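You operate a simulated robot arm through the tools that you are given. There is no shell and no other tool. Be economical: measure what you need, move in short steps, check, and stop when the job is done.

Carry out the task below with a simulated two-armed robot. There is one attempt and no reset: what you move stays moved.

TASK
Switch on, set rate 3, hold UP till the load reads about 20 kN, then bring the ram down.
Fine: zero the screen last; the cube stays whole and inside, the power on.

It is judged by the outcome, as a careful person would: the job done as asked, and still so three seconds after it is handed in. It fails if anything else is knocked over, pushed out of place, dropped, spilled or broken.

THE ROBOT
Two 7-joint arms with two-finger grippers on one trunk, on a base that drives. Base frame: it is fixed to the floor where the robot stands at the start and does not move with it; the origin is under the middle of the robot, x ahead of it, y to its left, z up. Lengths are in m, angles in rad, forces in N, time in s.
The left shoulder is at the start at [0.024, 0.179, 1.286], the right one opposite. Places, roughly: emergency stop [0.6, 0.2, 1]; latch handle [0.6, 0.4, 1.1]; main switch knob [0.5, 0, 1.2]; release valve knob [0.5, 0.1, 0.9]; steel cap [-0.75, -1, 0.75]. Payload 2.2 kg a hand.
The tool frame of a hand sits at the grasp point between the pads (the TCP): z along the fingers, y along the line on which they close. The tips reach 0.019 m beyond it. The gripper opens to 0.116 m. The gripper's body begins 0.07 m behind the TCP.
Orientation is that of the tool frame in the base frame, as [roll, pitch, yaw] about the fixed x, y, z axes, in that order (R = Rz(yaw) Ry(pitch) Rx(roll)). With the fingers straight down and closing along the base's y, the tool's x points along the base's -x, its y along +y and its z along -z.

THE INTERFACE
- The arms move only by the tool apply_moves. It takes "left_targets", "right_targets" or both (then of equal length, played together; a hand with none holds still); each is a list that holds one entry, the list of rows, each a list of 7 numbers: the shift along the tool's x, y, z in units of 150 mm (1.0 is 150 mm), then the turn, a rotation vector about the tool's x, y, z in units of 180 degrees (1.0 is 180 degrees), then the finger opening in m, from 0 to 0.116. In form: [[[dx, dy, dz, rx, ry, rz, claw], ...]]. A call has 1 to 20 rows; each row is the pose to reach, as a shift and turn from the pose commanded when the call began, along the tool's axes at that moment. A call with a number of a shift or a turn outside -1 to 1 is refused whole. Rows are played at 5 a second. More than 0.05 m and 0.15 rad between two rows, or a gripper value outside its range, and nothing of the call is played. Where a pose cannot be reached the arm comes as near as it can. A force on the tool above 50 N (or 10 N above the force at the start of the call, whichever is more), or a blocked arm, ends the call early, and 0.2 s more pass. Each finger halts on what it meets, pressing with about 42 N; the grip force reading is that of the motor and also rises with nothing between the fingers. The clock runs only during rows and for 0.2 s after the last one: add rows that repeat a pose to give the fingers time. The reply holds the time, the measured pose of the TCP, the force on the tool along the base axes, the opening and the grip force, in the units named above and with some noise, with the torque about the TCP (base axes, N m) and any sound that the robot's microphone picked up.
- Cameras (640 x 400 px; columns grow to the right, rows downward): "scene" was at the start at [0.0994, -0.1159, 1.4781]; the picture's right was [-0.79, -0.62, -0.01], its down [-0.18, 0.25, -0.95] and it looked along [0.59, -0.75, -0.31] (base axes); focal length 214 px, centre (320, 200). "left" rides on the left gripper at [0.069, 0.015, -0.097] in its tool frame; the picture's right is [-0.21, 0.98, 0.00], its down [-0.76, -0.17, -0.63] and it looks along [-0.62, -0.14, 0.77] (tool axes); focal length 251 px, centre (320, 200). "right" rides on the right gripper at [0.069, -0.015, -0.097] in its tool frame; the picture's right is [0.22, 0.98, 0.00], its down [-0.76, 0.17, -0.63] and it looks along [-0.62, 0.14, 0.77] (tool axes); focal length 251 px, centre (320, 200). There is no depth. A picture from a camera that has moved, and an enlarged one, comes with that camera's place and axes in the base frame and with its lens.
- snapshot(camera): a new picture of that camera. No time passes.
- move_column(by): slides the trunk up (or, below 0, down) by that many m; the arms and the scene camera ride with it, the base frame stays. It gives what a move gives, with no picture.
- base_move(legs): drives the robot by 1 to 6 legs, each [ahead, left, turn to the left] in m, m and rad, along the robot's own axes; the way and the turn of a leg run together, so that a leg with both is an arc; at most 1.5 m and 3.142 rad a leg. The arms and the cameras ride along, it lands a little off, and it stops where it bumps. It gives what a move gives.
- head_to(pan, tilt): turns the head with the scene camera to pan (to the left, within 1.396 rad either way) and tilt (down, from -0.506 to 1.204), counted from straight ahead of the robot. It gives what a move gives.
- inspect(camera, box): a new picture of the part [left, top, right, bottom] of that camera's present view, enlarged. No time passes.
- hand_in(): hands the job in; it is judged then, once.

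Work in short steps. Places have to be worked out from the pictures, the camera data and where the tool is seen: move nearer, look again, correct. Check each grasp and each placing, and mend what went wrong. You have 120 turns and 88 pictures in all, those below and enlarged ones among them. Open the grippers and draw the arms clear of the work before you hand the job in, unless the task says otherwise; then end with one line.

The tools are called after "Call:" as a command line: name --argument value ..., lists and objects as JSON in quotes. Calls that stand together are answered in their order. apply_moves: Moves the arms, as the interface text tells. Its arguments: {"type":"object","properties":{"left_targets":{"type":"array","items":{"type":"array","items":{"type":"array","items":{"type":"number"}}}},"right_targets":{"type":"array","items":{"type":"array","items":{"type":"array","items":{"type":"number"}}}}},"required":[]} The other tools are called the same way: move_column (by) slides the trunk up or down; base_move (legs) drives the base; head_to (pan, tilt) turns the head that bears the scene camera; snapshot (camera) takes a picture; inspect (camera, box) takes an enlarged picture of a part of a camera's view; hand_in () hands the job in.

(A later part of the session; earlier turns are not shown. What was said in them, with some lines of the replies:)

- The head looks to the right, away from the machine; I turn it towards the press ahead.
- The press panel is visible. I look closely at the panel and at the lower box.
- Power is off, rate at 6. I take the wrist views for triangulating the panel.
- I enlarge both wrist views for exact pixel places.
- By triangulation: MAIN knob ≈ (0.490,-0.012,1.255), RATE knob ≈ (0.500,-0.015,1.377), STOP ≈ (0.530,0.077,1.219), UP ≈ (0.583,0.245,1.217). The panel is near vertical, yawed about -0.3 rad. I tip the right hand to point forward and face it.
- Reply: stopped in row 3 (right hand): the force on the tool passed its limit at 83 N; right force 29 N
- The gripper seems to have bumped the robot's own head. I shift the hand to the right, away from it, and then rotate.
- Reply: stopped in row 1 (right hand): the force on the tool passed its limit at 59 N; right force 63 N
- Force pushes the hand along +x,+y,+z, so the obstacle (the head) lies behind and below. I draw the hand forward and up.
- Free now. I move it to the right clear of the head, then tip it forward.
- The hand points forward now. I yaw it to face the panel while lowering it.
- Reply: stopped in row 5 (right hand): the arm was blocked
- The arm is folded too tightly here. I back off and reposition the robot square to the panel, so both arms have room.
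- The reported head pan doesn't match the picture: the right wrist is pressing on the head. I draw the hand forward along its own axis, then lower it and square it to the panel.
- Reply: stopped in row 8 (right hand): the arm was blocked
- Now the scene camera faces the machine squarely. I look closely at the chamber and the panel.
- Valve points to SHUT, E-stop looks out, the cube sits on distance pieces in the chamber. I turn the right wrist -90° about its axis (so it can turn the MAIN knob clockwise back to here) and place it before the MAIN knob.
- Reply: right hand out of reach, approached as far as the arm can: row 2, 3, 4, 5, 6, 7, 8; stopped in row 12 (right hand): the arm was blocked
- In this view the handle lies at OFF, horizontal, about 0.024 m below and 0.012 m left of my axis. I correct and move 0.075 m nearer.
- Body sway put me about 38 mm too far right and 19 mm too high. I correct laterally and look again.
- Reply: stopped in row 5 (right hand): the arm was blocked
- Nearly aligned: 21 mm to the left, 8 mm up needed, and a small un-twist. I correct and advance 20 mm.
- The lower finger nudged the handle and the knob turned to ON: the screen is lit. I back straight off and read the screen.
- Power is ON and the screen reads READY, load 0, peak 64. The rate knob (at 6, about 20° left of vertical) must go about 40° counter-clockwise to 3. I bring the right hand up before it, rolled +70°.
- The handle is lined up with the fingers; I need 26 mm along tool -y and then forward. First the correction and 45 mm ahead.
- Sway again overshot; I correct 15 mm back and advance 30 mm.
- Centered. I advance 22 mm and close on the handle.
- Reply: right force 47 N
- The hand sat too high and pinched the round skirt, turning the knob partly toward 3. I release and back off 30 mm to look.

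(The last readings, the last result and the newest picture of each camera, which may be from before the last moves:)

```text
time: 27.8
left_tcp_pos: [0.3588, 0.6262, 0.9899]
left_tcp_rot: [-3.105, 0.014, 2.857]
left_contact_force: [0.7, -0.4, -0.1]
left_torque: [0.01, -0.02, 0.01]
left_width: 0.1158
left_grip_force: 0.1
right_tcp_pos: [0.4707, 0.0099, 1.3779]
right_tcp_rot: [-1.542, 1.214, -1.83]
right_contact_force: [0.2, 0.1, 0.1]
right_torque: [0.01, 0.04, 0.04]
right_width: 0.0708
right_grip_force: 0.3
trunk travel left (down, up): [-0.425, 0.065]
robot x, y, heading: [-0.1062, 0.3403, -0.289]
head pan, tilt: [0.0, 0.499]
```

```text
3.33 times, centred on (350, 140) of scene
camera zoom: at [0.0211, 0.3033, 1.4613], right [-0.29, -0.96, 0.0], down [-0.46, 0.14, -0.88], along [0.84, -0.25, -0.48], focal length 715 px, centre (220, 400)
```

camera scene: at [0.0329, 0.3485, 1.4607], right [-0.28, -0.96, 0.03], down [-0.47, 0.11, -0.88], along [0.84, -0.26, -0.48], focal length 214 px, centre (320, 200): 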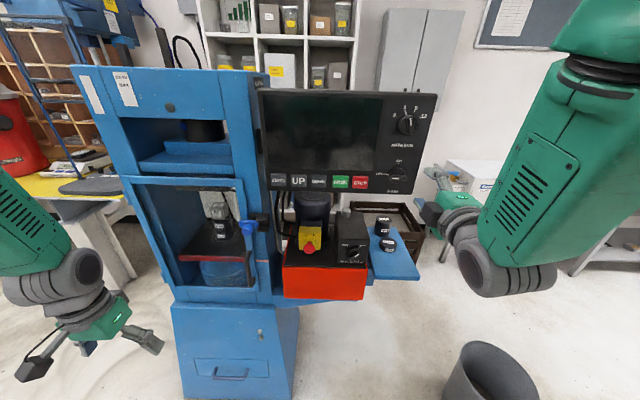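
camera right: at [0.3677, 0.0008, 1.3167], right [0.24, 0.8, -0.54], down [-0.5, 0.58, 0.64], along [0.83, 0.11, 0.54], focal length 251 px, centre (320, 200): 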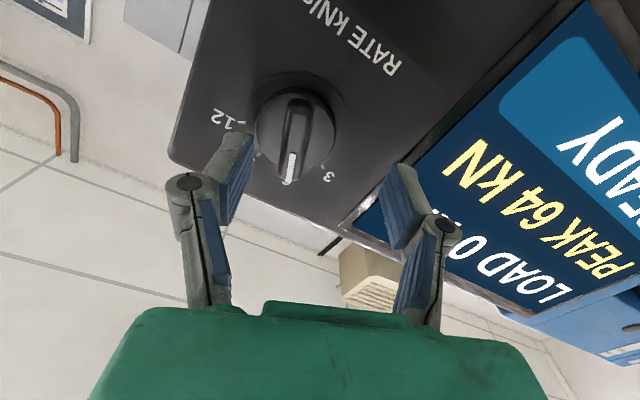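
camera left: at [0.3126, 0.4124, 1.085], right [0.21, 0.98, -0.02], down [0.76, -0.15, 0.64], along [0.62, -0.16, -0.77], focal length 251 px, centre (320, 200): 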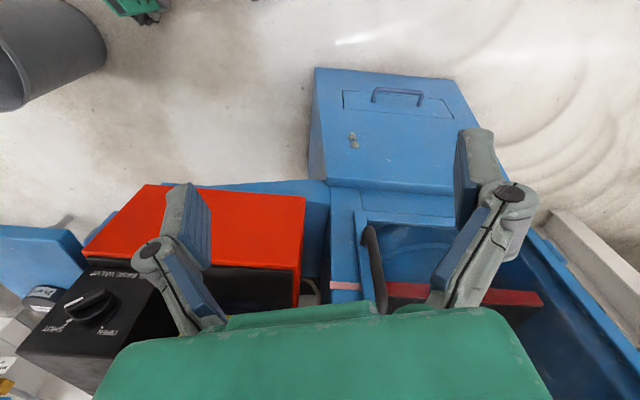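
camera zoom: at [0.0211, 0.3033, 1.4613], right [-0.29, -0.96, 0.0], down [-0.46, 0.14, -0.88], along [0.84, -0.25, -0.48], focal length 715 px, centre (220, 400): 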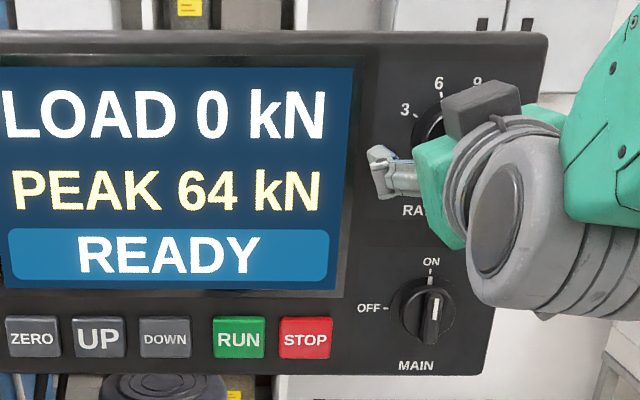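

The knob sprang back to 6 – I was too deep, on the skirt. I centre again and approach shallower this time.

Call:
apply_moves --right_targets '[[[0.03, -0.05, 0.0, 0, 0, 0, 0.05], [0.057, -0.085, 0.0, 0, 0, 0, 0.05], [0.057, -0.085, 0.04, 0, 0, 0, 0.05], [0.057, -0.085, 0.04, 0, 0, 0, 0.05]]]'

Call:
snapshot --camera "right"

```text
time: 28.8
left_tcp_pos: [0.3582, 0.6264, 0.9906]
left_tcp_rot: [-3.105, 0.016, 2.858]
left_contact_force: [-0.1, -0.1, -0.7]
left_torque: [-0.02, 0.02, 0.0]
left_width: 0.1158
left_grip_force: 0.1
right_tcp_pos: [0.4715, -0.008, 1.3761]
right_tcp_rot: [-1.537, 1.215, -1.824]
right_contact_force: [-0.5, 0.9, -0.3]
right_torque: [-0.01, -0.01, -0.03]
right_width: 0.05
right_grip_force: 0.1
trunk travel left (down, up): [-0.425, 0.065]
robot x, y, heading: [-0.1099, 0.34, -0.29]
head pan, tilt: [0.0, 0.499]
```

```text
51 pictures are left
camera right: at [0.3696, -0.0167, 1.3135], right [0.24, 0.8, -0.54], down [-0.5, 0.58, 0.64], along [0.83, 0.11, 0.54], focal length 251 px, centre (320, 200)
```

right: 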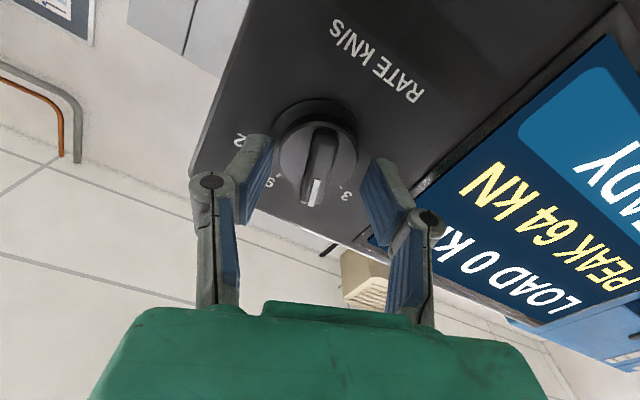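

Well centred. I advance 10 mm and close gently on the handle.

Call:
apply_moves --right_targets '[[[0.02, 0, 0.07, 0, 0, 0, 0.05], [0.02, 0, 0.07, 0, 0, 0, 0.0], [0.02, 0, 0.07, 0, 0, 0, 0.0]]]'

Call:
snapshot --camera "right"

```text
time: 29.6
left_tcp_pos: [0.3577, 0.6261, 0.9922]
left_tcp_rot: [-3.105, 0.017, 2.857]
left_contact_force: [-0.9, -0.7, 0.3]
left_torque: [-0.02, -0.02, 0.0]
left_width: 0.1161
left_grip_force: 0.0
right_tcp_pos: [0.4811, -0.012, 1.3727]
right_tcp_rot: [-1.536, 1.213, -1.824]
right_contact_force: [-6.4, -0.4, -0.1]
right_torque: [0.04, 0.19, -0.02]
right_width: 0.0423
right_grip_force: 44.7
trunk travel left (down, up): [-0.425, 0.065]
robot x, y, heading: [-0.1052, 0.3389, -0.292]
head pan, tilt: [0.0, 0.499]
```

```text
50 pictures are left
camera right: at [0.3786, -0.0213, 1.3112], right [0.24, 0.8, -0.54], down [-0.5, 0.58, 0.64], along [0.83, 0.11, 0.54], focal length 251 px, centre (320, 200)
```

right: 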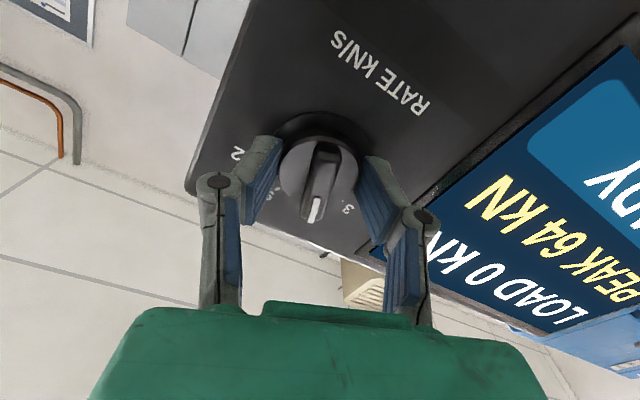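

It holds the skirt symmetrically at its diameter with 45 N and little side force – that can turn it as well. I turn 42° counter-clockwise.

Call:
apply_moves --right_targets '[[[0, 0, 0, 0, 0, -0.04, 0.0], [0, 0, 0, 0, 0, -0.08, 0.0], [0, 0, 0, 0, 0, -0.12, 0.0], [0, 0, 0, 0, 0, -0.16, 0.0], [0, 0, 0, 0, 0, -0.2, 0.0], [0, 0, 0, 0, 0, -0.235, 0.0], [0, 0, 0, 0, 0, -0.235, 0.0]]]'

Call:
snapshot --camera "right"

```text
time: 31.2
left_tcp_pos: [0.3578, 0.6289, 0.9898]
left_tcp_rot: [-3.102, 0.017, 2.859]
left_contact_force: [-0.4, -0.1, -0.2]
left_torque: [0.01, 0.0, 0.05]
left_width: 0.1156
left_grip_force: 0.1
right_tcp_pos: [0.4806, -0.0124, 1.3737]
right_tcp_rot: [-1.556, 0.492, -1.853]
right_contact_force: [-6.6, 19.8, -17.7]
right_torque: [0.03, 0.44, 1.37]
right_width: 0.0422
right_grip_force: 44.7
trunk travel left (down, up): [-0.425, 0.065]
robot x, y, heading: [-0.1064, 0.3419, -0.291]
head pan, tilt: [0.0, 0.499]
```

```text
49 pictures are left
camera right: at [0.3692, -0.0502, 1.3526], right [0.09, 0.26, -0.96], down [-0.4, 0.89, 0.21], along [0.91, 0.36, 0.18], focal length 251 px, centre (320, 200)
```

right: 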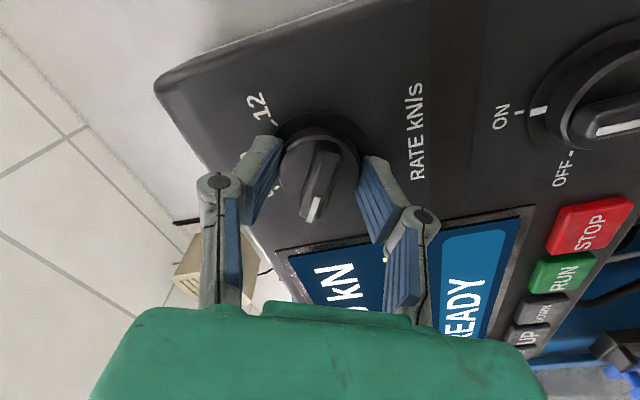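

It turned with the hand. I release, back off and read the pointer.

Call:
apply_moves --right_targets '[[[0, 0, 0, 0, 0, 0, 0.06], [0, 0, -0.1, 0, 0, 0, 0.07], [0, 0, -0.3, 0, 0, 0, 0.07], [0, 0, -0.5, 0, 0, 0, 0.07]]]'

Call:
inspect --camera "right" --box '[130, 20, 450, 220]'

```text
time: 32.2
left_tcp_pos: [0.3578, 0.6292, 0.9894]
left_tcp_rot: [-3.101, 0.016, 2.858]
left_contact_force: [-0.4, -0.1, 0.5]
left_torque: [-0.04, -0.03, 0.0]
left_width: 0.116
left_grip_force: 0.1
right_tcp_pos: [0.4079, 0.013, 1.3741]
right_tcp_rot: [-1.556, 0.483, -1.85]
right_contact_force: [0.1, 0.5, -0.3]
right_torque: [-0.01, 0.0, -0.01]
right_width: 0.0702
right_grip_force: 0.0
trunk travel left (down, up): [-0.425, 0.065]
robot x, y, heading: [-0.1065, 0.3413, -0.29]
head pan, tilt: [0.0, 0.499]
```

```text
2.00 times, centred on (290, 120) of right
camera zoom: at [0.2955, -0.024, 1.3529], right [0.09, 0.25, -0.96], down [-0.4, 0.9, 0.2], along [0.91, 0.37, 0.18], focal length 503 px, centre (380, 360)
```

zoom: 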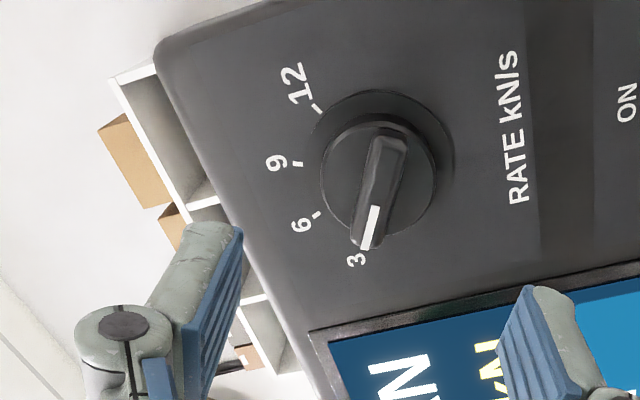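

The rate now points at 3. Next UP: I close the right hand, and carry it left and down toward the button row, rolling upright, a little away from the panel.

Call:
apply_moves --right_targets '[[[0, 0, -0.25, 0, 0, 0.0, 0.0], [-0.14, 0.22, -0.25, 0, 0, 0.04, 0.0], [-0.28, 0.45, -0.25, 0, 0, 0.08, 0.0], [-0.42, 0.68, -0.25, 0, 0, 0.12, 0.0], [-0.56, 0.9, -0.25, 0, 0, 0.16, 0.0], [-0.56, 0.9, -0.25, 0, 0, 0.2, 0.0], [-0.56, 0.9, -0.25, 0, 0, 0.24, 0.0], [-0.56, 0.9, -0.25, 0, 0, 0.28, 0.0], [-0.56, 0.9, -0.25, 0, 0, 0.32, 0.0], [-0.56, 0.9, -0.25, 0, 0, 0.34, 0.0]]]'

Call:
snapshot --camera "right"

```text
time: 34.4
left_tcp_pos: [0.3567, 0.6213, 0.9922]
left_tcp_rot: [-3.108, 0.015, 2.857]
left_contact_force: [0.6, -0.2, 0.2]
left_torque: [0.02, 0.0, 0.0]
left_width: 0.116
left_grip_force: 0.0
right_tcp_pos: [0.4099, 0.1466, 1.2881]
right_tcp_rot: [-1.106, 1.545, -1.391]
right_contact_force: [-0.2, 0.1, -0.4]
right_torque: [0.03, -0.02, 0.01]
right_width: 0.0002
right_grip_force: 28.3
trunk travel left (down, up): [-0.425, 0.065]
robot x, y, heading: [-0.1082, 0.3406, -0.292]
head pan, tilt: [0.0, 0.499]
```

```text
47 pictures are left
camera right: at [0.3143, 0.1577, 1.2176], right [0.28, 0.93, -0.24], down [-0.56, 0.36, 0.74], along [0.78, -0.07, 0.62], focal length 251 px, centre (320, 200)
```

right: 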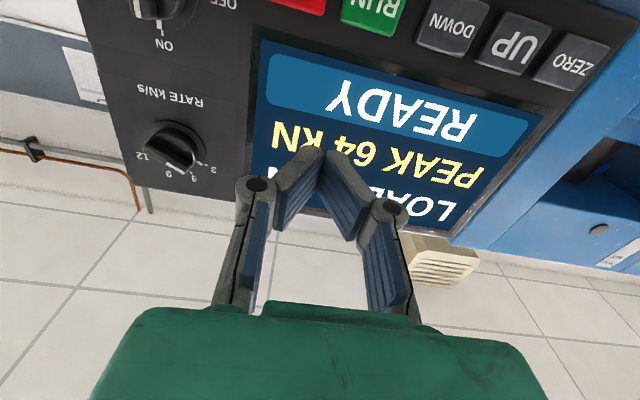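

UP computed at ≈(0.582,0.242,1.214), ZERO ≈(0.599,0.296,1.212), DOWN ≈(0.566,0.190,1.214). I move the closed fingers to about 45 mm before UP.

Call:
apply_moves --right_targets '[[[0.13, 0.25, 0, 0, 0, 0, 0.0], [0.26, 0.5, 0, 0, 0, 0, 0.0], [0.4, 0.75, 0, 0, 0, 0, 0.0], [0.48, 0.93, 0.1, 0, 0, 0, 0.0], [0.48, 0.93, 0.3, 0, 0, 0, 0.0], [0.48, 0.93, 0.43, 0, 0, 0, 0.0], [0.48, 0.93, 0.43, 0, 0, 0, 0.0]]]'

Call:
snapshot --camera "right"

```text
time: 36.0
left_tcp_pos: [0.3575, 0.6262, 0.9912]
left_tcp_rot: [-3.105, 0.015, 2.858]
left_contact_force: [-0.4, 0.9, -1.0]
left_torque: [0.02, -0.01, 0.03]
left_width: 0.116
left_grip_force: 0.0
right_tcp_pos: [0.5171, 0.2511, 1.2169]
right_tcp_rot: [-0.988, 1.551, -1.293]
right_contact_force: [0.4, 0.5, -0.5]
right_torque: [0.02, 0.0, -0.02]
right_width: 0.0001
right_grip_force: 28.1
trunk travel left (down, up): [-0.425, 0.065]
robot x, y, heading: [-0.109, 0.3374, -0.289]
head pan, tilt: [0.0, 0.499]
```

```text
46 pictures are left
camera right: at [0.421, 0.2648, 1.1468], right [0.29, 0.93, -0.23], down [-0.56, 0.36, 0.75], along [0.78, -0.09, 0.62], focal length 251 px, centre (320, 200)
```

right: 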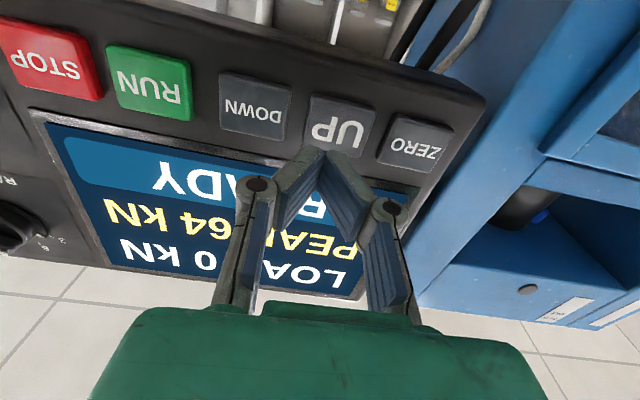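

Very near. I correct 10 mm left and 5 mm down, and advance to about 8 mm before the button.

Call:
apply_moves --right_targets '[[[0.03, 0.065, 0.1, 0, 0, 0, 0.0], [0.035, 0.065, 0.25, 0, 0, 0, 0.0], [0.035, 0.065, 0.25, 0, 0, 0, 0.0]]]'

Call:
snapshot --camera "right"

Call:
inspect --camera "scene" --box '[180, 80, 440, 290]'

```text
time: 36.8
left_tcp_pos: [0.3585, 0.6265, 0.9906]
left_tcp_rot: [-3.105, 0.015, 2.858]
left_contact_force: [0.4, 0.8, -1.0]
left_torque: [-0.01, -0.01, -0.02]
left_width: 0.1159
left_grip_force: 0.0
right_tcp_pos: [0.5537, 0.2616, 1.2066]
right_tcp_rot: [-1.221, 1.541, -1.512]
right_contact_force: [0.3, -0.2, 0.5]
right_torque: [-0.03, 0.0, -0.01]
right_width: 0.0
right_grip_force: 28.4
trunk travel left (down, up): [-0.425, 0.065]
robot x, y, heading: [-0.1099, 0.3381, -0.291]
head pan, tilt: [0.0, 0.499]
```

```text
45 pictures are left
camera right: at [0.4581, 0.2725, 1.1361], right [0.28, 0.93, -0.24], down [-0.56, 0.36, 0.74], along [0.78, -0.07, 0.62], focal length 251 px, centre (320, 200)
```

right: 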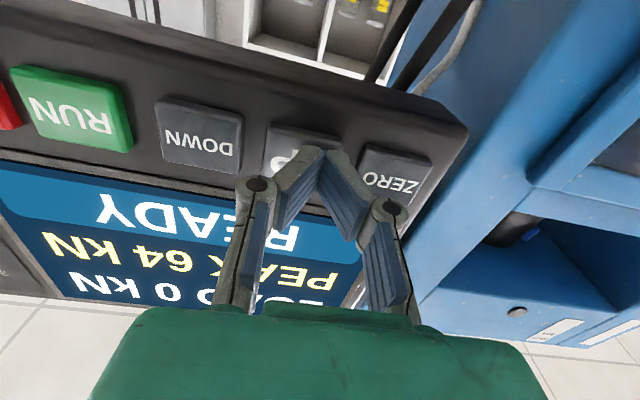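

```text
1.90 times, centred on (310, 185) of scene
camera zoom: at [0.0215, 0.3062, 1.4614], right [-0.29, -0.96, 0.0], down [-0.46, 0.13, -0.88], along [0.84, -0.25, -0.48], focal length 408 px, centre (339, 229)
```

zoom: 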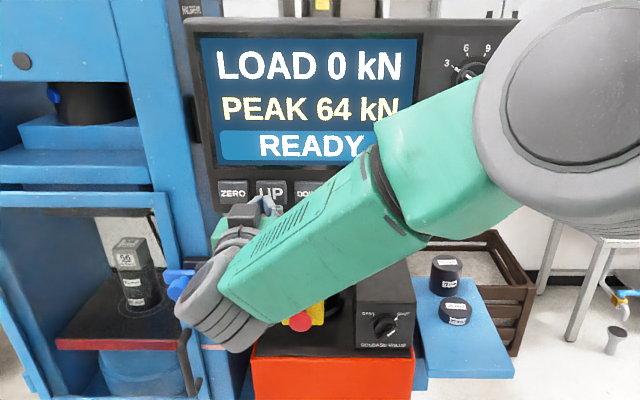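

The load display is readable in the scene view during the press. I correct 9 mm right and 4 mm up, then press slowly.

Call:
apply_moves --right_targets '[[[-0.02, -0.06, 0.0, 0, 0, 0, 0.0], [-0.025, -0.06, 0.04, 0, 0, 0, 0.0], [-0.025, -0.06, 0.08, 0, 0, 0, 0.0], [-0.025, -0.06, 0.1, 0, 0, 0, 0.0], [-0.025, -0.06, 0.12, 0, 0, 0, 0.0]]]'

Call:
inspect --camera "scene" --box '[180, 80, 440, 290]'

Call:
snapshot --camera "right"

```text
time: 38.0
left_tcp_pos: [0.3562, 0.6256, 0.992]
left_tcp_rot: [-3.103, 0.017, 2.858]
left_contact_force: [0.2, -0.8, 0.9]
left_torque: [-0.02, 0.04, -0.01]
left_width: 0.1161
left_grip_force: 0.1
right_tcp_pos: [0.5671, 0.2459, 1.2137]
right_tcp_rot: [-1.035, 1.543, -1.323]
right_contact_force: [-9.0, 2.9, 5.4]
right_torque: [-0.02, -0.02, -0.02]
right_width: 0.006
right_grip_force: 28.7
trunk travel left (down, up): [-0.425, 0.065]
robot x, y, heading: [-0.1098, 0.341, -0.292]
head pan, tilt: [0.0, 0.499]
heard: click
```

```text
1.90 times, centred on (310, 185) of scene
camera zoom: at [0.0183, 0.305, 1.4617], right [-0.29, -0.96, 0.0], down [-0.46, 0.14, -0.88], along [0.84, -0.25, -0.48], focal length 408 px, centre (339, 229)
```

zoom: 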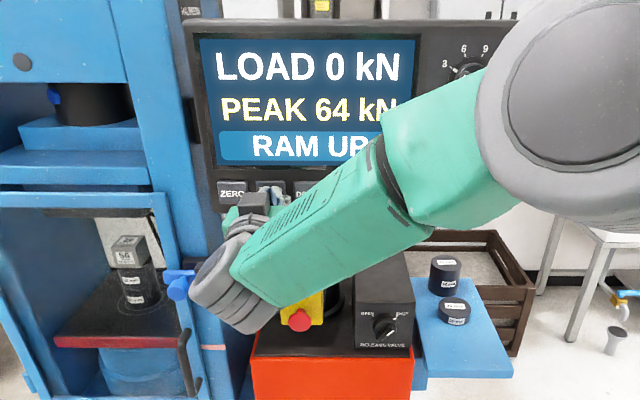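

```text
42 pictures are left
camera right: at [0.4708, 0.2582, 1.1438], right [0.28, 0.93, -0.24], down [-0.56, 0.36, 0.74], along [0.78, -0.07, 0.63], focal length 251 px, centre (320, 200)
```

right: 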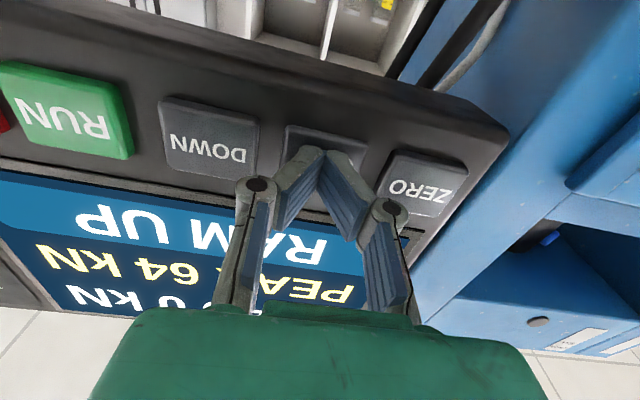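

UP is pressed: "RAM UP". I hold it for 2 s and check.

Call:
apply_moves --right_targets '[[[0, 0, 0.01, 0, 0, 0, 0.0], [0, 0, 0.01, 0, 0, 0, 0.0], [0, 0, 0.01, 0, 0, 0, 0.0], [0, 0, 0.01, 0, 0, 0, 0.0], [0, 0, 0.01, 0, 0, 0, 0.0], [0, 0, 0.01, 0, 0, 0, 0.0], [0, 0, 0.01, 0, 0, 0, 0.0], [0, 0, 0.01, 0, 0, 0, 0.0], [0, 0, 0.01, 0, 0, 0, 0.0], [0, 0, 0.01, 0, 0, 0, 0.0]]]'

Call:
inspect --camera "scene" --box '[180, 80, 440, 290]'

```text
time: 40.2
left_tcp_pos: [0.3566, 0.6259, 0.9918]
left_tcp_rot: [-3.104, 0.018, 2.857]
left_contact_force: [0.2, -0.1, -0.2]
left_torque: [0.01, 0.04, 0.01]
left_width: 0.1157
left_grip_force: 0.0
right_tcp_pos: [0.5661, 0.2473, 1.2121]
right_tcp_rot: [-1.126, 1.543, -1.417]
right_contact_force: [-14.9, 3.3, 1.9]
right_torque: [0.01, 0.03, -0.07]
right_width: 0.0057
right_grip_force: 28.7
trunk travel left (down, up): [-0.425, 0.065]
robot x, y, heading: [-0.1072, 0.3378, -0.289]
head pan, tilt: [0.0, 0.499]
```

```text
1.90 times, centred on (310, 185) of scene
camera zoom: at [0.0169, 0.3053, 1.4618], right [-0.29, -0.96, 0.0], down [-0.46, 0.14, -0.88], along [0.84, -0.25, -0.48], focal length 408 px, centre (339, 229)
```

zoom: 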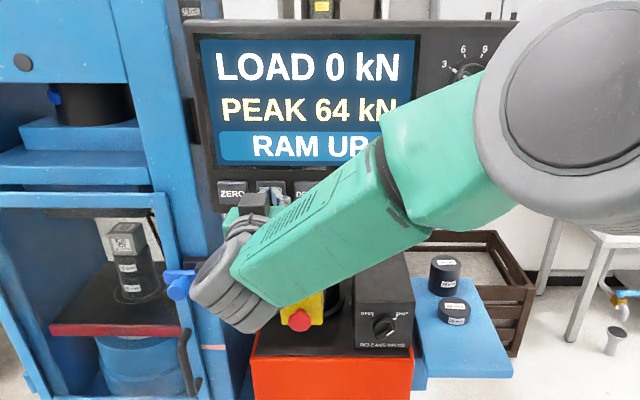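

Ram rises about 1 cm/s; load still 0. Hold another 3 s.

Call:
apply_moves --right_targets '[[[0, 0, 0, 0, 0, 0, 0.0], [0, 0, 0, 0, 0, 0, 0.0], [0, 0, 0, 0, 0, 0, 0.0], [0, 0, 0, 0, 0, 0, 0.0], [0, 0, 0, 0, 0, 0, 0.0], [0, 0, 0, 0, 0, 0, 0.0], [0, 0, 0, 0, 0, 0, 0.0], [0, 0, 0, 0, 0, 0, 0.0], [0, 0, 0, 0, 0, 0, 0.0], [0, 0, 0, 0, 0, 0, 0.0], [0, 0, 0, 0, 0, 0, 0.0], [0, 0, 0, 0, 0, 0, 0.0], [0, 0, 0, 0, 0, 0, 0.0], [0, 0, 0, 0, 0, 0, 0.0]]]'

Call:
inspect --camera "scene" --box '[180, 80, 440, 290]'

```text
time: 43.2
left_tcp_pos: [0.3566, 0.6272, 0.9923]
left_tcp_rot: [-3.106, 0.019, 2.856]
left_contact_force: [-0.1, 0.1, -0.2]
left_torque: [0.0, 0.0, 0.01]
left_width: 0.1159
left_grip_force: 0.1
right_tcp_pos: [0.5666, 0.2467, 1.2151]
right_tcp_rot: [-1.059, 1.544, -1.347]
right_contact_force: [-17.3, 4.1, -4.0]
right_torque: [0.08, 0.17, -0.05]
right_width: 0.0059
right_grip_force: 28.5
trunk travel left (down, up): [-0.425, 0.065]
robot x, y, heading: [-0.1051, 0.336, -0.289]
head pan, tilt: [0.0, 0.499]
```

```text
1.90 times, centred on (310, 185) of scene
camera zoom: at [0.0173, 0.3056, 1.4617], right [-0.29, -0.96, 0.0], down [-0.46, 0.14, -0.88], along [0.84, -0.25, -0.48], focal length 408 px, centre (339, 229)
```

zoom: 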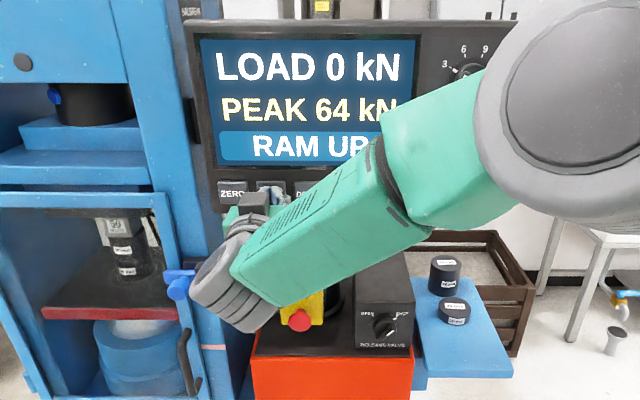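

The cube is close to the upper platen, load 0. Hold 2 s more.

Call:
apply_moves --right_targets '[[[0, 0, 0, 0, 0, 0, 0.0], [0, 0, 0, 0, 0, 0, 0.0], [0, 0, 0, 0, 0, 0, 0.0], [0, 0, 0, 0, 0, 0, 0.0], [0, 0, 0, 0, 0, 0, 0.0], [0, 0, 0, 0, 0, 0, 0.0], [0, 0, 0, 0, 0, 0, 0.0], [0, 0, 0, 0, 0, 0, 0.0], [0, 0, 0, 0, 0, 0, 0.0]]]'

Call:
inspect --camera "scene" --box '[180, 80, 440, 290]'

```text
time: 45.2
left_tcp_pos: [0.3567, 0.6263, 0.9912]
left_tcp_rot: [-3.105, 0.018, 2.857]
left_contact_force: [-0.1, 0.1, -0.6]
left_torque: [0.0, 0.0, 0.0]
left_width: 0.1159
left_grip_force: 0.0
right_tcp_pos: [0.5681, 0.2475, 1.2148]
right_tcp_rot: [-1.049, 1.541, -1.34]
right_contact_force: [-15.5, 5.1, 1.4]
right_torque: [0.02, 0.06, -0.06]
right_width: 0.0059
right_grip_force: 28.6
trunk travel left (down, up): [-0.425, 0.065]
robot x, y, heading: [-0.1106, 0.337, -0.293]
head pan, tilt: [0.0, 0.499]
```

```text
1.90 times, centred on (310, 185) of scene
camera zoom: at [0.017, 0.3059, 1.4618], right [-0.29, -0.96, 0.0], down [-0.46, 0.14, -0.88], along [0.84, -0.25, -0.48], focal length 408 px, centre (339, 229)
```

zoom: 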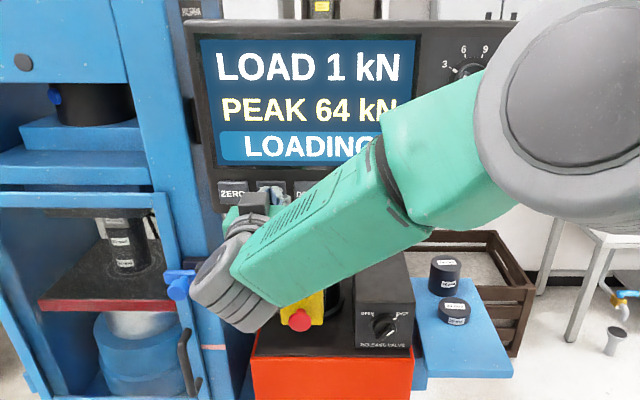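

LOADING, 1 kN. At 3 kN/s I hold 3 s more and check.

Call:
apply_moves --right_targets '[[[0, 0, 0, 0, 0, 0, 0.0], [0, 0, 0, 0, 0, 0, 0.0], [0, 0, 0, 0, 0, 0, 0.0], [0, 0, 0, 0, 0, 0, 0.0], [0, 0, 0, 0, 0, 0, 0.0], [0, 0, 0, 0, 0, 0, 0.0], [0, 0, 0, 0, 0, 0, 0.0], [0, 0, 0, 0, 0, 0, 0.0], [0, 0, 0, 0, 0, 0, 0.0], [0, 0, 0, 0, 0, 0, 0.0], [0, 0, 0, 0, 0, 0, 0.0], [0, 0, 0, 0, 0, 0, 0.0], [0, 0, 0, 0, 0, 0, 0.0], [0, 0, 0, 0, 0, 0, 0.0]]]'

Call:
inspect --camera "scene" --box '[180, 80, 440, 290]'

```text
time: 48.2
left_tcp_pos: [0.3562, 0.6261, 0.9913]
left_tcp_rot: [-3.105, 0.018, 2.856]
left_contact_force: [0.6, 0.0, -0.5]
left_torque: [0.03, 0.0, 0.0]
left_width: 0.1162
left_grip_force: 0.0
right_tcp_pos: [0.5682, 0.2466, 1.2142]
right_tcp_rot: [-1.089, 1.543, -1.38]
right_contact_force: [-14.7, 4.5, 0.9]
right_torque: [0.04, 0.06, -0.01]
right_width: 0.0062
right_grip_force: 28.2
trunk travel left (down, up): [-0.425, 0.065]
robot x, y, heading: [-0.1109, 0.3399, -0.283]
head pan, tilt: [0.0, 0.499]
```

```text
1.90 times, centred on (310, 185) of scene
camera zoom: at [0.0172, 0.3057, 1.4618], right [-0.29, -0.96, 0.0], down [-0.46, 0.14, -0.88], along [0.84, -0.25, -0.48], focal length 408 px, centre (339, 229)
```

zoom: 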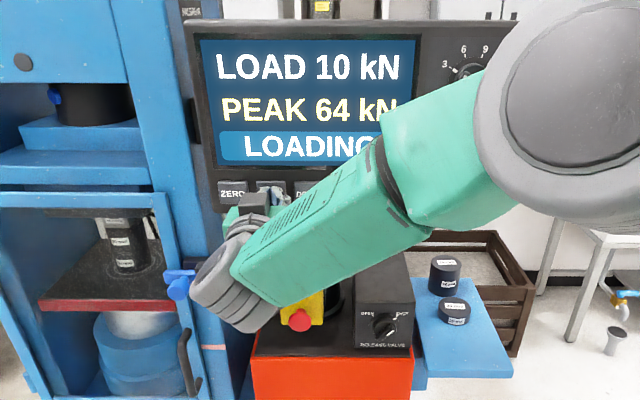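

10 kN, exactly 3 kN/s. I hold 15 more rows (3 s) and then withdraw, to end near 20 kN.

Call:
apply_moves --right_targets '[[[0, 0, 0, 0, 0, 0, 0.0], [0, 0, 0, 0, 0, 0, 0.0], [0, 0, 0, 0, 0, 0, 0.0], [0, 0, 0, 0, 0, 0, 0.0], [0, 0, 0, 0, 0, 0, 0.0], [0, 0, 0, 0, 0, 0, 0.0], [0, 0, 0, 0, 0, 0, 0.0], [0, 0, 0, 0, 0, 0, 0.0], [0, 0, 0, 0, 0, 0, 0.0], [0, 0, 0, 0, 0, 0, 0.0], [0, 0, 0, 0, 0, 0, 0.0], [0, 0, 0, 0, 0, 0, 0.0], [0, 0, 0, 0, 0, 0, 0.0], [0, 0, 0, 0, 0, 0, 0.0], [0, 0, 0, 0, 0, 0, 0.0], [0, 0, -0.12, 0, 0, 0, 0.0], [0, 0, -0.3, 0, 0, 0, 0.0]]]'

Call:
inspect --camera "scene" --box '[180, 80, 440, 290]'

Call:
snapshot --camera "right"

```text
time: 51.8
left_tcp_pos: [0.3567, 0.6257, 0.9916]
left_tcp_rot: [-3.105, 0.018, 2.858]
left_contact_force: [-0.6, -0.5, 0.4]
left_torque: [-0.02, 0.0, 0.0]
left_width: 0.116
left_grip_force: 0.0
right_tcp_pos: [0.5291, 0.2513, 1.2112]
right_tcp_rot: [-1.406, 1.549, -1.708]
right_contact_force: [-0.4, 0.3, 0.2]
right_torque: [-0.02, 0.0, -0.04]
right_width: 0.0002
right_grip_force: 28.7
trunk travel left (down, up): [-0.425, 0.065]
robot x, y, heading: [-0.1084, 0.34, -0.291]
head pan, tilt: [0.0, 0.499]
```

```text
1.90 times, centred on (310, 185) of scene
camera zoom: at [0.0195, 0.3045, 1.4617], right [-0.29, -0.96, 0.0], down [-0.46, 0.14, -0.88], along [0.84, -0.25, -0.48], focal length 408 px, centre (339, 229)
```

zoom: 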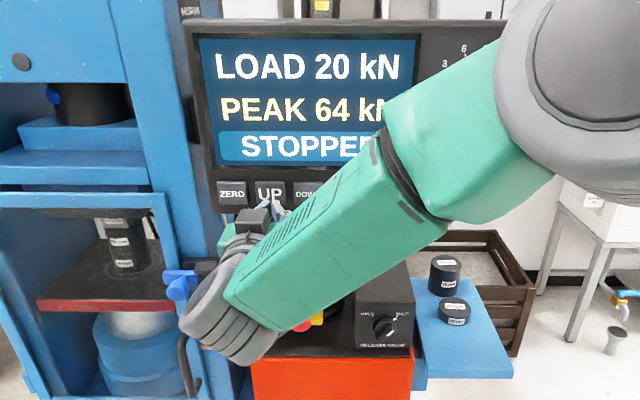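

```text
36 pictures are left
camera right: at [0.432, 0.2649, 1.1406], right [0.29, 0.93, -0.24], down [-0.55, 0.36, 0.75], along [0.78, -0.09, 0.62], focal length 251 px, centre (320, 200)
```

right: 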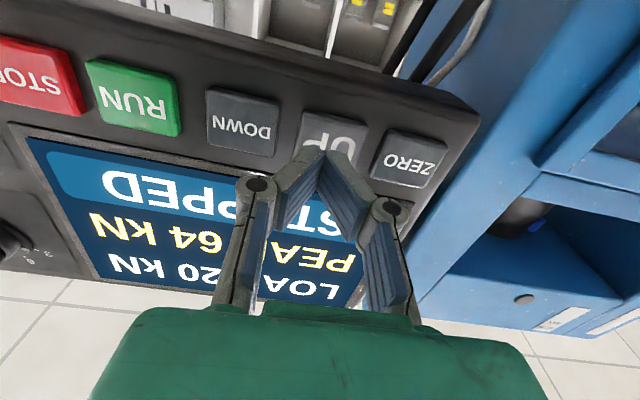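

LOAD 20 kN, STOPPED. Now DOWN: I shift about 45 mm right at this distance and look.

Call:
apply_moves --right_targets '[[[0, -0.15, 0, 0, 0, 0, 0.0], [0, -0.3, 0, 0, 0, 0, 0.0], [0, -0.3, 0.08, 0, 0, 0, 0.0], [0, -0.3, 0.08, 0, 0, 0, 0.0]]]'

Call:
snapshot --camera "right"

```text
time: 52.8
left_tcp_pos: [0.3588, 0.6266, 0.9907]
left_tcp_rot: [-3.103, 0.016, 2.855]
left_contact_force: [-0.1, 0.3, -0.2]
left_torque: [0.03, 0.0, 0.0]
left_width: 0.116
left_grip_force: 0.1
right_tcp_pos: [0.5249, 0.2155, 1.2157]
right_tcp_rot: [-1.156, 1.538, -1.442]
right_contact_force: [0.5, 0.0, -0.3]
right_torque: [0.01, -0.01, 0.0]
right_width: 0.0
right_grip_force: 28.4
trunk travel left (down, up): [-0.425, 0.065]
robot x, y, heading: [-0.1058, 0.3408, -0.297]
head pan, tilt: [0.0, 0.499]
```

```text
35 pictures are left
camera right: at [0.4294, 0.2267, 1.145], right [0.27, 0.93, -0.24], down [-0.56, 0.36, 0.74], along [0.78, -0.07, 0.62], focal length 251 px, centre (320, 200)
```

right: 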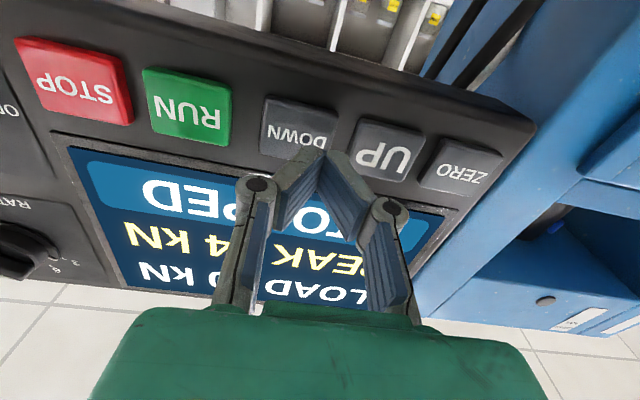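

I need 12 mm more to the right, then press DOWN.

Call:
apply_moves --right_targets '[[[0.015, -0.08, 0.0, 0, 0, 0, 0.0], [0.015, -0.085, 0.08, 0, 0, 0, 0.0], [0.015, -0.085, 0.14, 0, 0, 0, 0.0], [0.015, -0.085, 0.18, 0, 0, 0, 0.0], [0.015, -0.085, 0.21, 0, 0, 0, 0.0], [0.015, -0.085, 0.23, 0, 0, 0, 0.0]]]'

Call:
inspect --camera "scene" --box '[180, 80, 440, 290]'

Call:
snapshot --camera "right"

```text
time: 54.2
left_tcp_pos: [0.3564, 0.6267, 0.9915]
left_tcp_rot: [-3.105, 0.017, 2.857]
left_contact_force: [-0.4, -0.1, -0.5]
left_torque: [0.02, 0.0, 0.02]
left_width: 0.1159
left_grip_force: 0.0
right_tcp_pos: [0.5507, 0.1953, 1.2131]
right_tcp_rot: [-1.156, 1.542, -1.442]
right_contact_force: [-13.6, 3.6, -0.1]
right_torque: [0.03, 0.08, -0.01]
right_width: 0.006
right_grip_force: 28.2
trunk travel left (down, up): [-0.425, 0.065]
robot x, y, heading: [-0.1106, 0.3402, -0.292]
head pan, tilt: [0.0, 0.499]
heard: click
```

```text
1.90 times, centred on (310, 185) of scene
camera zoom: at [0.0178, 0.3048, 1.4617], right [-0.29, -0.96, 0.0], down [-0.46, 0.14, -0.88], along [0.84, -0.25, -0.48], focal length 408 px, centre (339, 229)
```

zoom: 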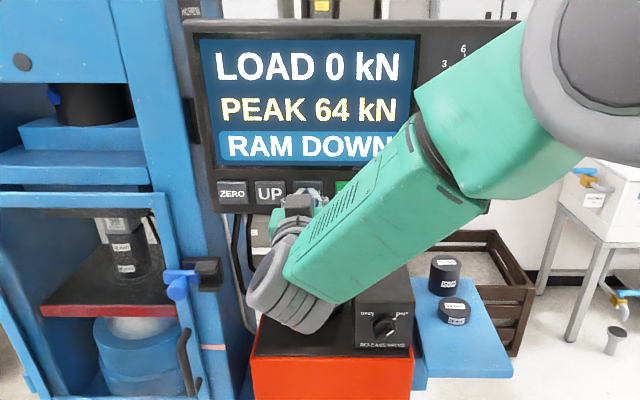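

```text
33 pictures are left
camera right: at [0.4551, 0.2061, 1.1417], right [0.27, 0.93, -0.24], down [-0.56, 0.36, 0.74], along [0.78, -0.07, 0.62], focal length 251 px, centre (320, 200)
```

right: 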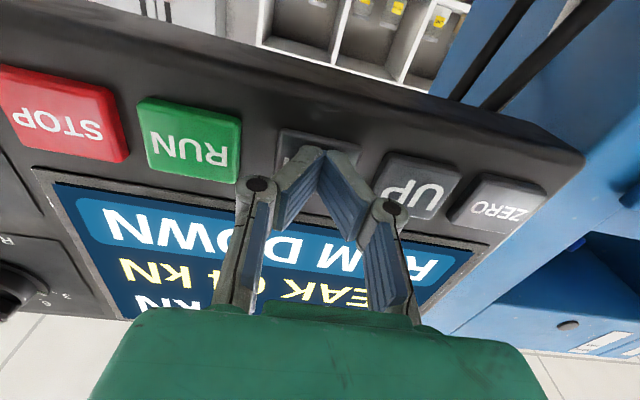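

DOWN is pressed: load 0, "RAM DOWN". I hold it until the ram is back at the bottom.

Call:
apply_moves --right_targets '[[[0, 0, 0, 0, 0, 0, 0.0], [0, 0, 0, 0, 0, 0, 0.0], [0, 0, 0, 0, 0, 0, 0.0], [0, 0, 0, 0, 0, 0, 0.0], [0, 0, 0, 0, 0, 0, 0.0], [0, 0, 0, 0, 0, 0, 0.0], [0, 0, 0, 0, 0, 0, 0.0], [0, 0, 0, 0, 0, 0, 0.0], [0, 0, 0, 0, 0, 0, 0.0], [0, 0, 0, 0, 0, 0, 0.0], [0, 0, 0, 0, 0, 0, 0.0], [0, 0, 0, 0, 0, 0, 0.0], [0, 0, 0, 0, 0, 0, 0.0], [0, 0, 0, 0, 0, 0, 0.0], [0, 0, 0, 0, 0, 0, 0.0], [0, 0, 0, 0, 0, 0, 0.0], [0, 0, 0, 0, 0, 0, 0.0], [0, 0, 0, 0, 0, 0, 0.0], [0, 0, 0, 0, 0, 0, 0.0], [0, 0, 0, 0, 0, 0, 0.0]]]'

Call:
inspect --camera "scene" --box '[180, 80, 440, 290]'

```text
time: 58.4
left_tcp_pos: [0.3567, 0.6263, 0.9916]
left_tcp_rot: [-3.105, 0.017, 2.857]
left_contact_force: [-0.1, -0.3, 0.3]
left_torque: [-0.03, 0.02, -0.03]
left_width: 0.1161
left_grip_force: 0.0
right_tcp_pos: [0.5517, 0.1959, 1.2139]
right_tcp_rot: [-1.094, 1.539, -1.38]
right_contact_force: [-18.1, 6.7, -0.9]
right_torque: [0.06, 0.13, -0.04]
right_width: 0.006
right_grip_force: 28.3
trunk travel left (down, up): [-0.425, 0.065]
robot x, y, heading: [-0.1089, 0.3424, -0.292]
head pan, tilt: [0.0, 0.499]
```

```text
1.90 times, centred on (310, 185) of scene
camera zoom: at [0.0167, 0.3063, 1.4618], right [-0.29, -0.96, 0.0], down [-0.46, 0.13, -0.88], along [0.84, -0.25, -0.48], focal length 408 px, centre (339, 229)
```

zoom: 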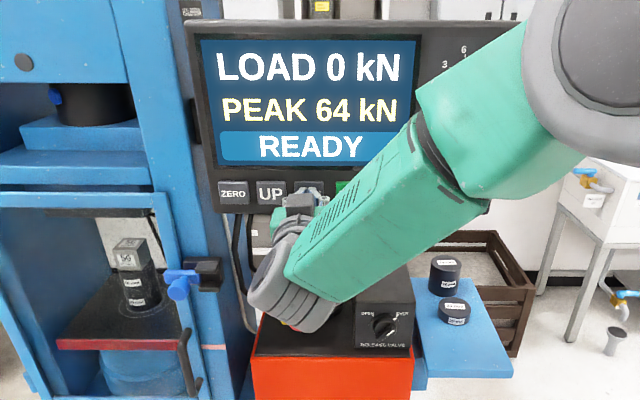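

Ram is at the bottom again, READY, cube whole. I withdraw from DOWN and shift left toward ZERO.

Call:
apply_moves --right_targets '[[[0, 0, -0.14, 0, 0, 0, 0.0], [0, 0, -0.3, 0, 0, 0, 0.0], [0, 0.3, -0.3, 0, 0, 0, 0.0], [0, 0.55, -0.25, 0, 0, 0, 0.0], [0, 0.7, -0.2, 0, 0, 0, 0.0], [0, 0.7, -0.2, 0, 0, 0, 0.0]]]'

Call:
snapshot --camera "right"

Call:
snapshot --camera "scene"

```text
time: 59.8
left_tcp_pos: [0.3583, 0.6252, 0.9906]
left_tcp_rot: [-3.105, 0.016, 2.858]
left_contact_force: [-0.1, -0.1, 0.1]
left_torque: [0.02, -0.01, 0.01]
left_width: 0.1158
left_grip_force: 0.0
right_tcp_pos: [0.5545, 0.3012, 1.2068]
right_tcp_rot: [-1.162, 1.539, -1.448]
right_contact_force: [-0.1, -0.5, -0.6]
right_torque: [-0.06, -0.04, -0.02]
right_width: 0.0
right_grip_force: 28.2
trunk travel left (down, up): [-0.425, 0.065]
robot x, y, heading: [-0.1072, 0.3414, -0.292]
head pan, tilt: [0.0, 0.499]
```

```text
31 pictures are left
camera right: at [0.459, 0.3128, 1.1359], right [0.27, 0.93, -0.24], down [-0.56, 0.36, 0.74], along [0.78, -0.07, 0.62], focal length 251 px, centre (320, 200)
```

right: 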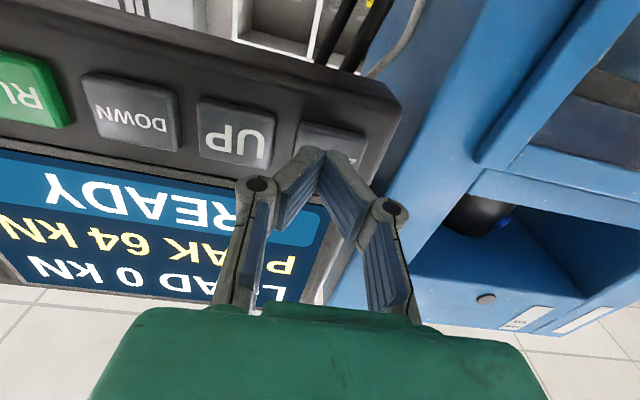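

```text
30 pictures are left
camera scene: at [0.0215, 0.3045, 1.4614], right [-0.29, -0.96, 0.0], down [-0.46, 0.14, -0.88], along [0.84, -0.25, -0.48], focal length 214 px, centre (320, 200)
```

scene: 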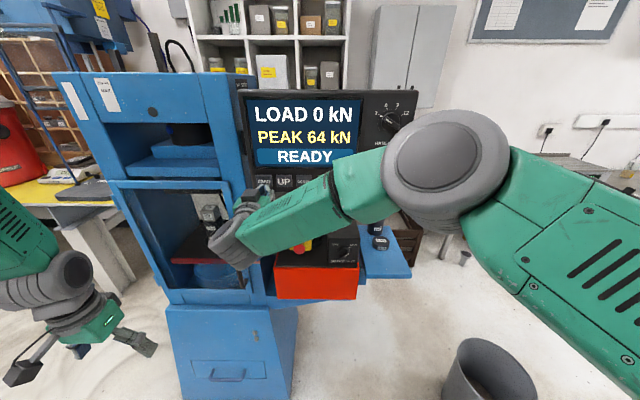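

Aligned on ZERO within ~5 mm. I raise 5 mm and press it.

Call:
apply_moves --right_targets '[[[-0.03, 0.035, 0.0, 0, 0, 0, 0.0], [-0.03, 0.035, 0.07, 0, 0, 0, 0.0], [-0.03, 0.035, 0.13, 0, 0, 0, 0.0], [-0.03, 0.035, 0.17, 0, 0, 0, 0.0], [-0.03, 0.035, 0.2, 0, 0, 0, 0.0], [-0.03, 0.035, 0.21, 0, 0, 0, 0.0]]]'

Call:
inspect --camera "scene" --box '[180, 80, 440, 290]'

```text
time: 61.2
left_tcp_pos: [0.3557, 0.6258, 0.9924]
left_tcp_rot: [-3.106, 0.016, 2.858]
left_contact_force: [0.2, 1.0, 0.4]
left_torque: [0.0, -0.01, 0.0]
left_width: 0.1161
left_grip_force: 0.1
right_tcp_pos: [0.5833, 0.2991, 1.2114]
right_tcp_rot: [-1.204, 1.54, -1.49]
right_contact_force: [-19.2, 1.6, -6.0]
right_torque: [0.05, 0.24, -0.14]
right_width: 0.0059
right_grip_force: 28.0
trunk travel left (down, up): [-0.425, 0.065]
robot x, y, heading: [-0.1071, 0.3373, -0.292]
head pan, tilt: [0.0, 0.499]
heard: click
```

```text
1.90 times, centred on (310, 185) of scene
camera zoom: at [0.0171, 0.3034, 1.4616], right [-0.29, -0.96, 0.0], down [-0.46, 0.14, -0.88], along [0.84, -0.25, -0.48], focal length 408 px, centre (339, 229)
```

zoom: 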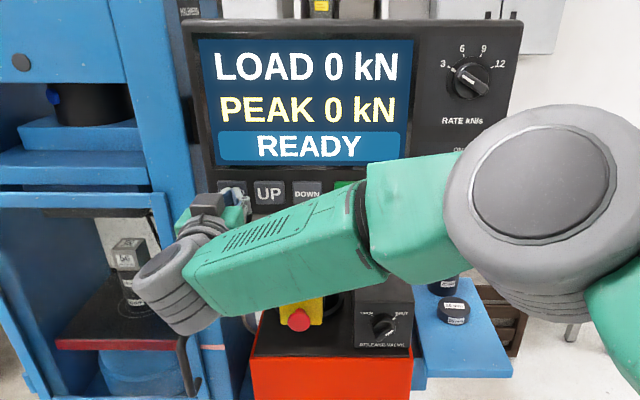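

Screen zeroed: load 0, peak 0, READY. I withdraw straight back and open the gripper.

Call:
apply_moves --right_targets '[[[0, 0, -0.15, 0, 0, 0, 0.0], [0, 0, -0.4, 0, 0, 0, 0.0], [0, 0, -0.65, 0, 0, 0, 0.03], [0, 0, -0.8, 0, 0, 0, 0.06], [0, 0, -0.8, 0, 0, 0, 0.06]]]'

Call:
base_move --legs '[[-0.15, 0, 0]]'

Call:
snapshot --camera "scene"

Call:
inspect --camera "scene" --box '[180, 80, 440, 290]'

```text
time: 62.4
left_tcp_pos: [0.3576, 0.6259, 0.9904]
left_tcp_rot: [-3.105, 0.017, 2.858]
left_contact_force: [-0.6, 0.6, -0.6]
left_torque: [-0.02, -0.02, 0.03]
left_width: 0.1159
left_grip_force: 0.0
right_tcp_pos: [0.473, 0.3322, 1.2114]
right_tcp_rot: [-1.149, 1.542, -1.436]
right_contact_force: [0.1, 0.0, 0.0]
right_torque: [-0.04, -0.01, 0.01]
right_width: 0.0599
right_grip_force: 0.0
trunk travel left (down, up): [-0.425, 0.065]
robot x, y, heading: [-0.1093, 0.3409, -0.289]
head pan, tilt: [0.0, 0.499]
```

```text
time: 63.8
left_tcp_pos: [0.2168, 0.6677, 0.9901]
left_tcp_rot: [-3.104, 0.015, 2.855]
left_contact_force: [-0.4, -0.2, 0.0]
left_torque: [0.01, 0.01, 0.02]
left_width: 0.1158
left_grip_force: 0.2
right_tcp_pos: [0.3295, 0.375, 1.2081]
right_tcp_rot: [-1.299, 1.539, -1.586]
right_contact_force: [0.6, -0.5, 0.2]
right_torque: [-0.02, 0.0, 0.02]
right_width: 0.0599
right_grip_force: 0.1
trunk travel left (down, up): [-0.425, 0.065]
robot x, y, heading: [-0.253, 0.3817, -0.292]
head pan, tilt: [0.0, 0.499]
```

```text
28 pictures are left
camera scene: at [-0.1194, 0.3472, 1.4611], right [-0.29, -0.96, 0.0], down [-0.46, 0.14, -0.88], along [0.84, -0.25, -0.48], focal length 214 px, centre (320, 200)
```

scene: 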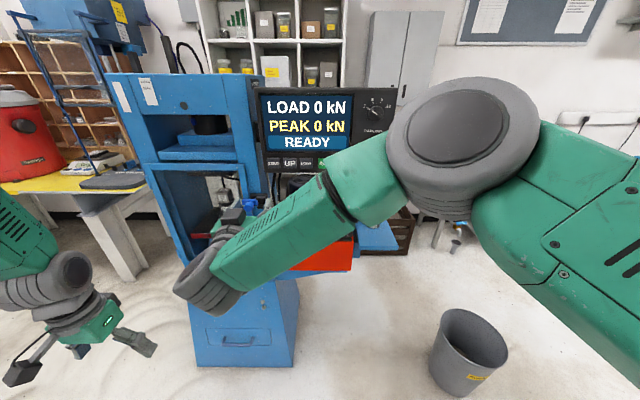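

```text
1.90 times, centred on (310, 185) of scene
camera zoom: at [-0.1194, 0.3472, 1.4611], right [-0.29, -0.96, 0.0], down [-0.46, 0.14, -0.88], along [0.84, -0.25, -0.48], focal length 408 px, centre (339, 229)
```

zoom: 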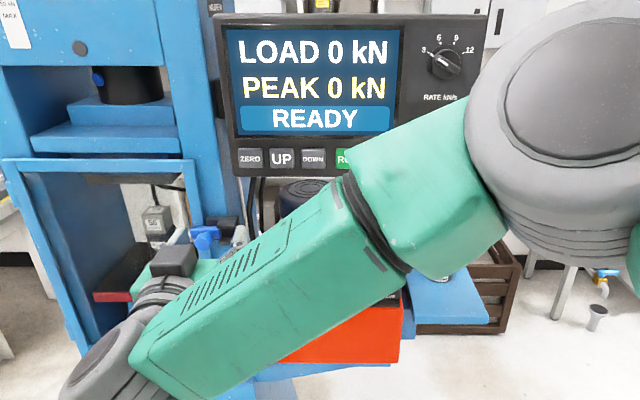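

All is as asked: power on, rate 3, ram down, cube inside, screen zeroed, arms clear. I hand it in.

Call:
hand_in

```text
The job is handed in.
```

The press is on with the rate at 3. I held UP until the load read 20 kN, then brought the ram back down and zeroed the screen last. It reads load 0, peak 0, READY, and the cube is whole and inside. The main switch went to ON when a finger brushed the knob during my approach, not from a deliberate turn.
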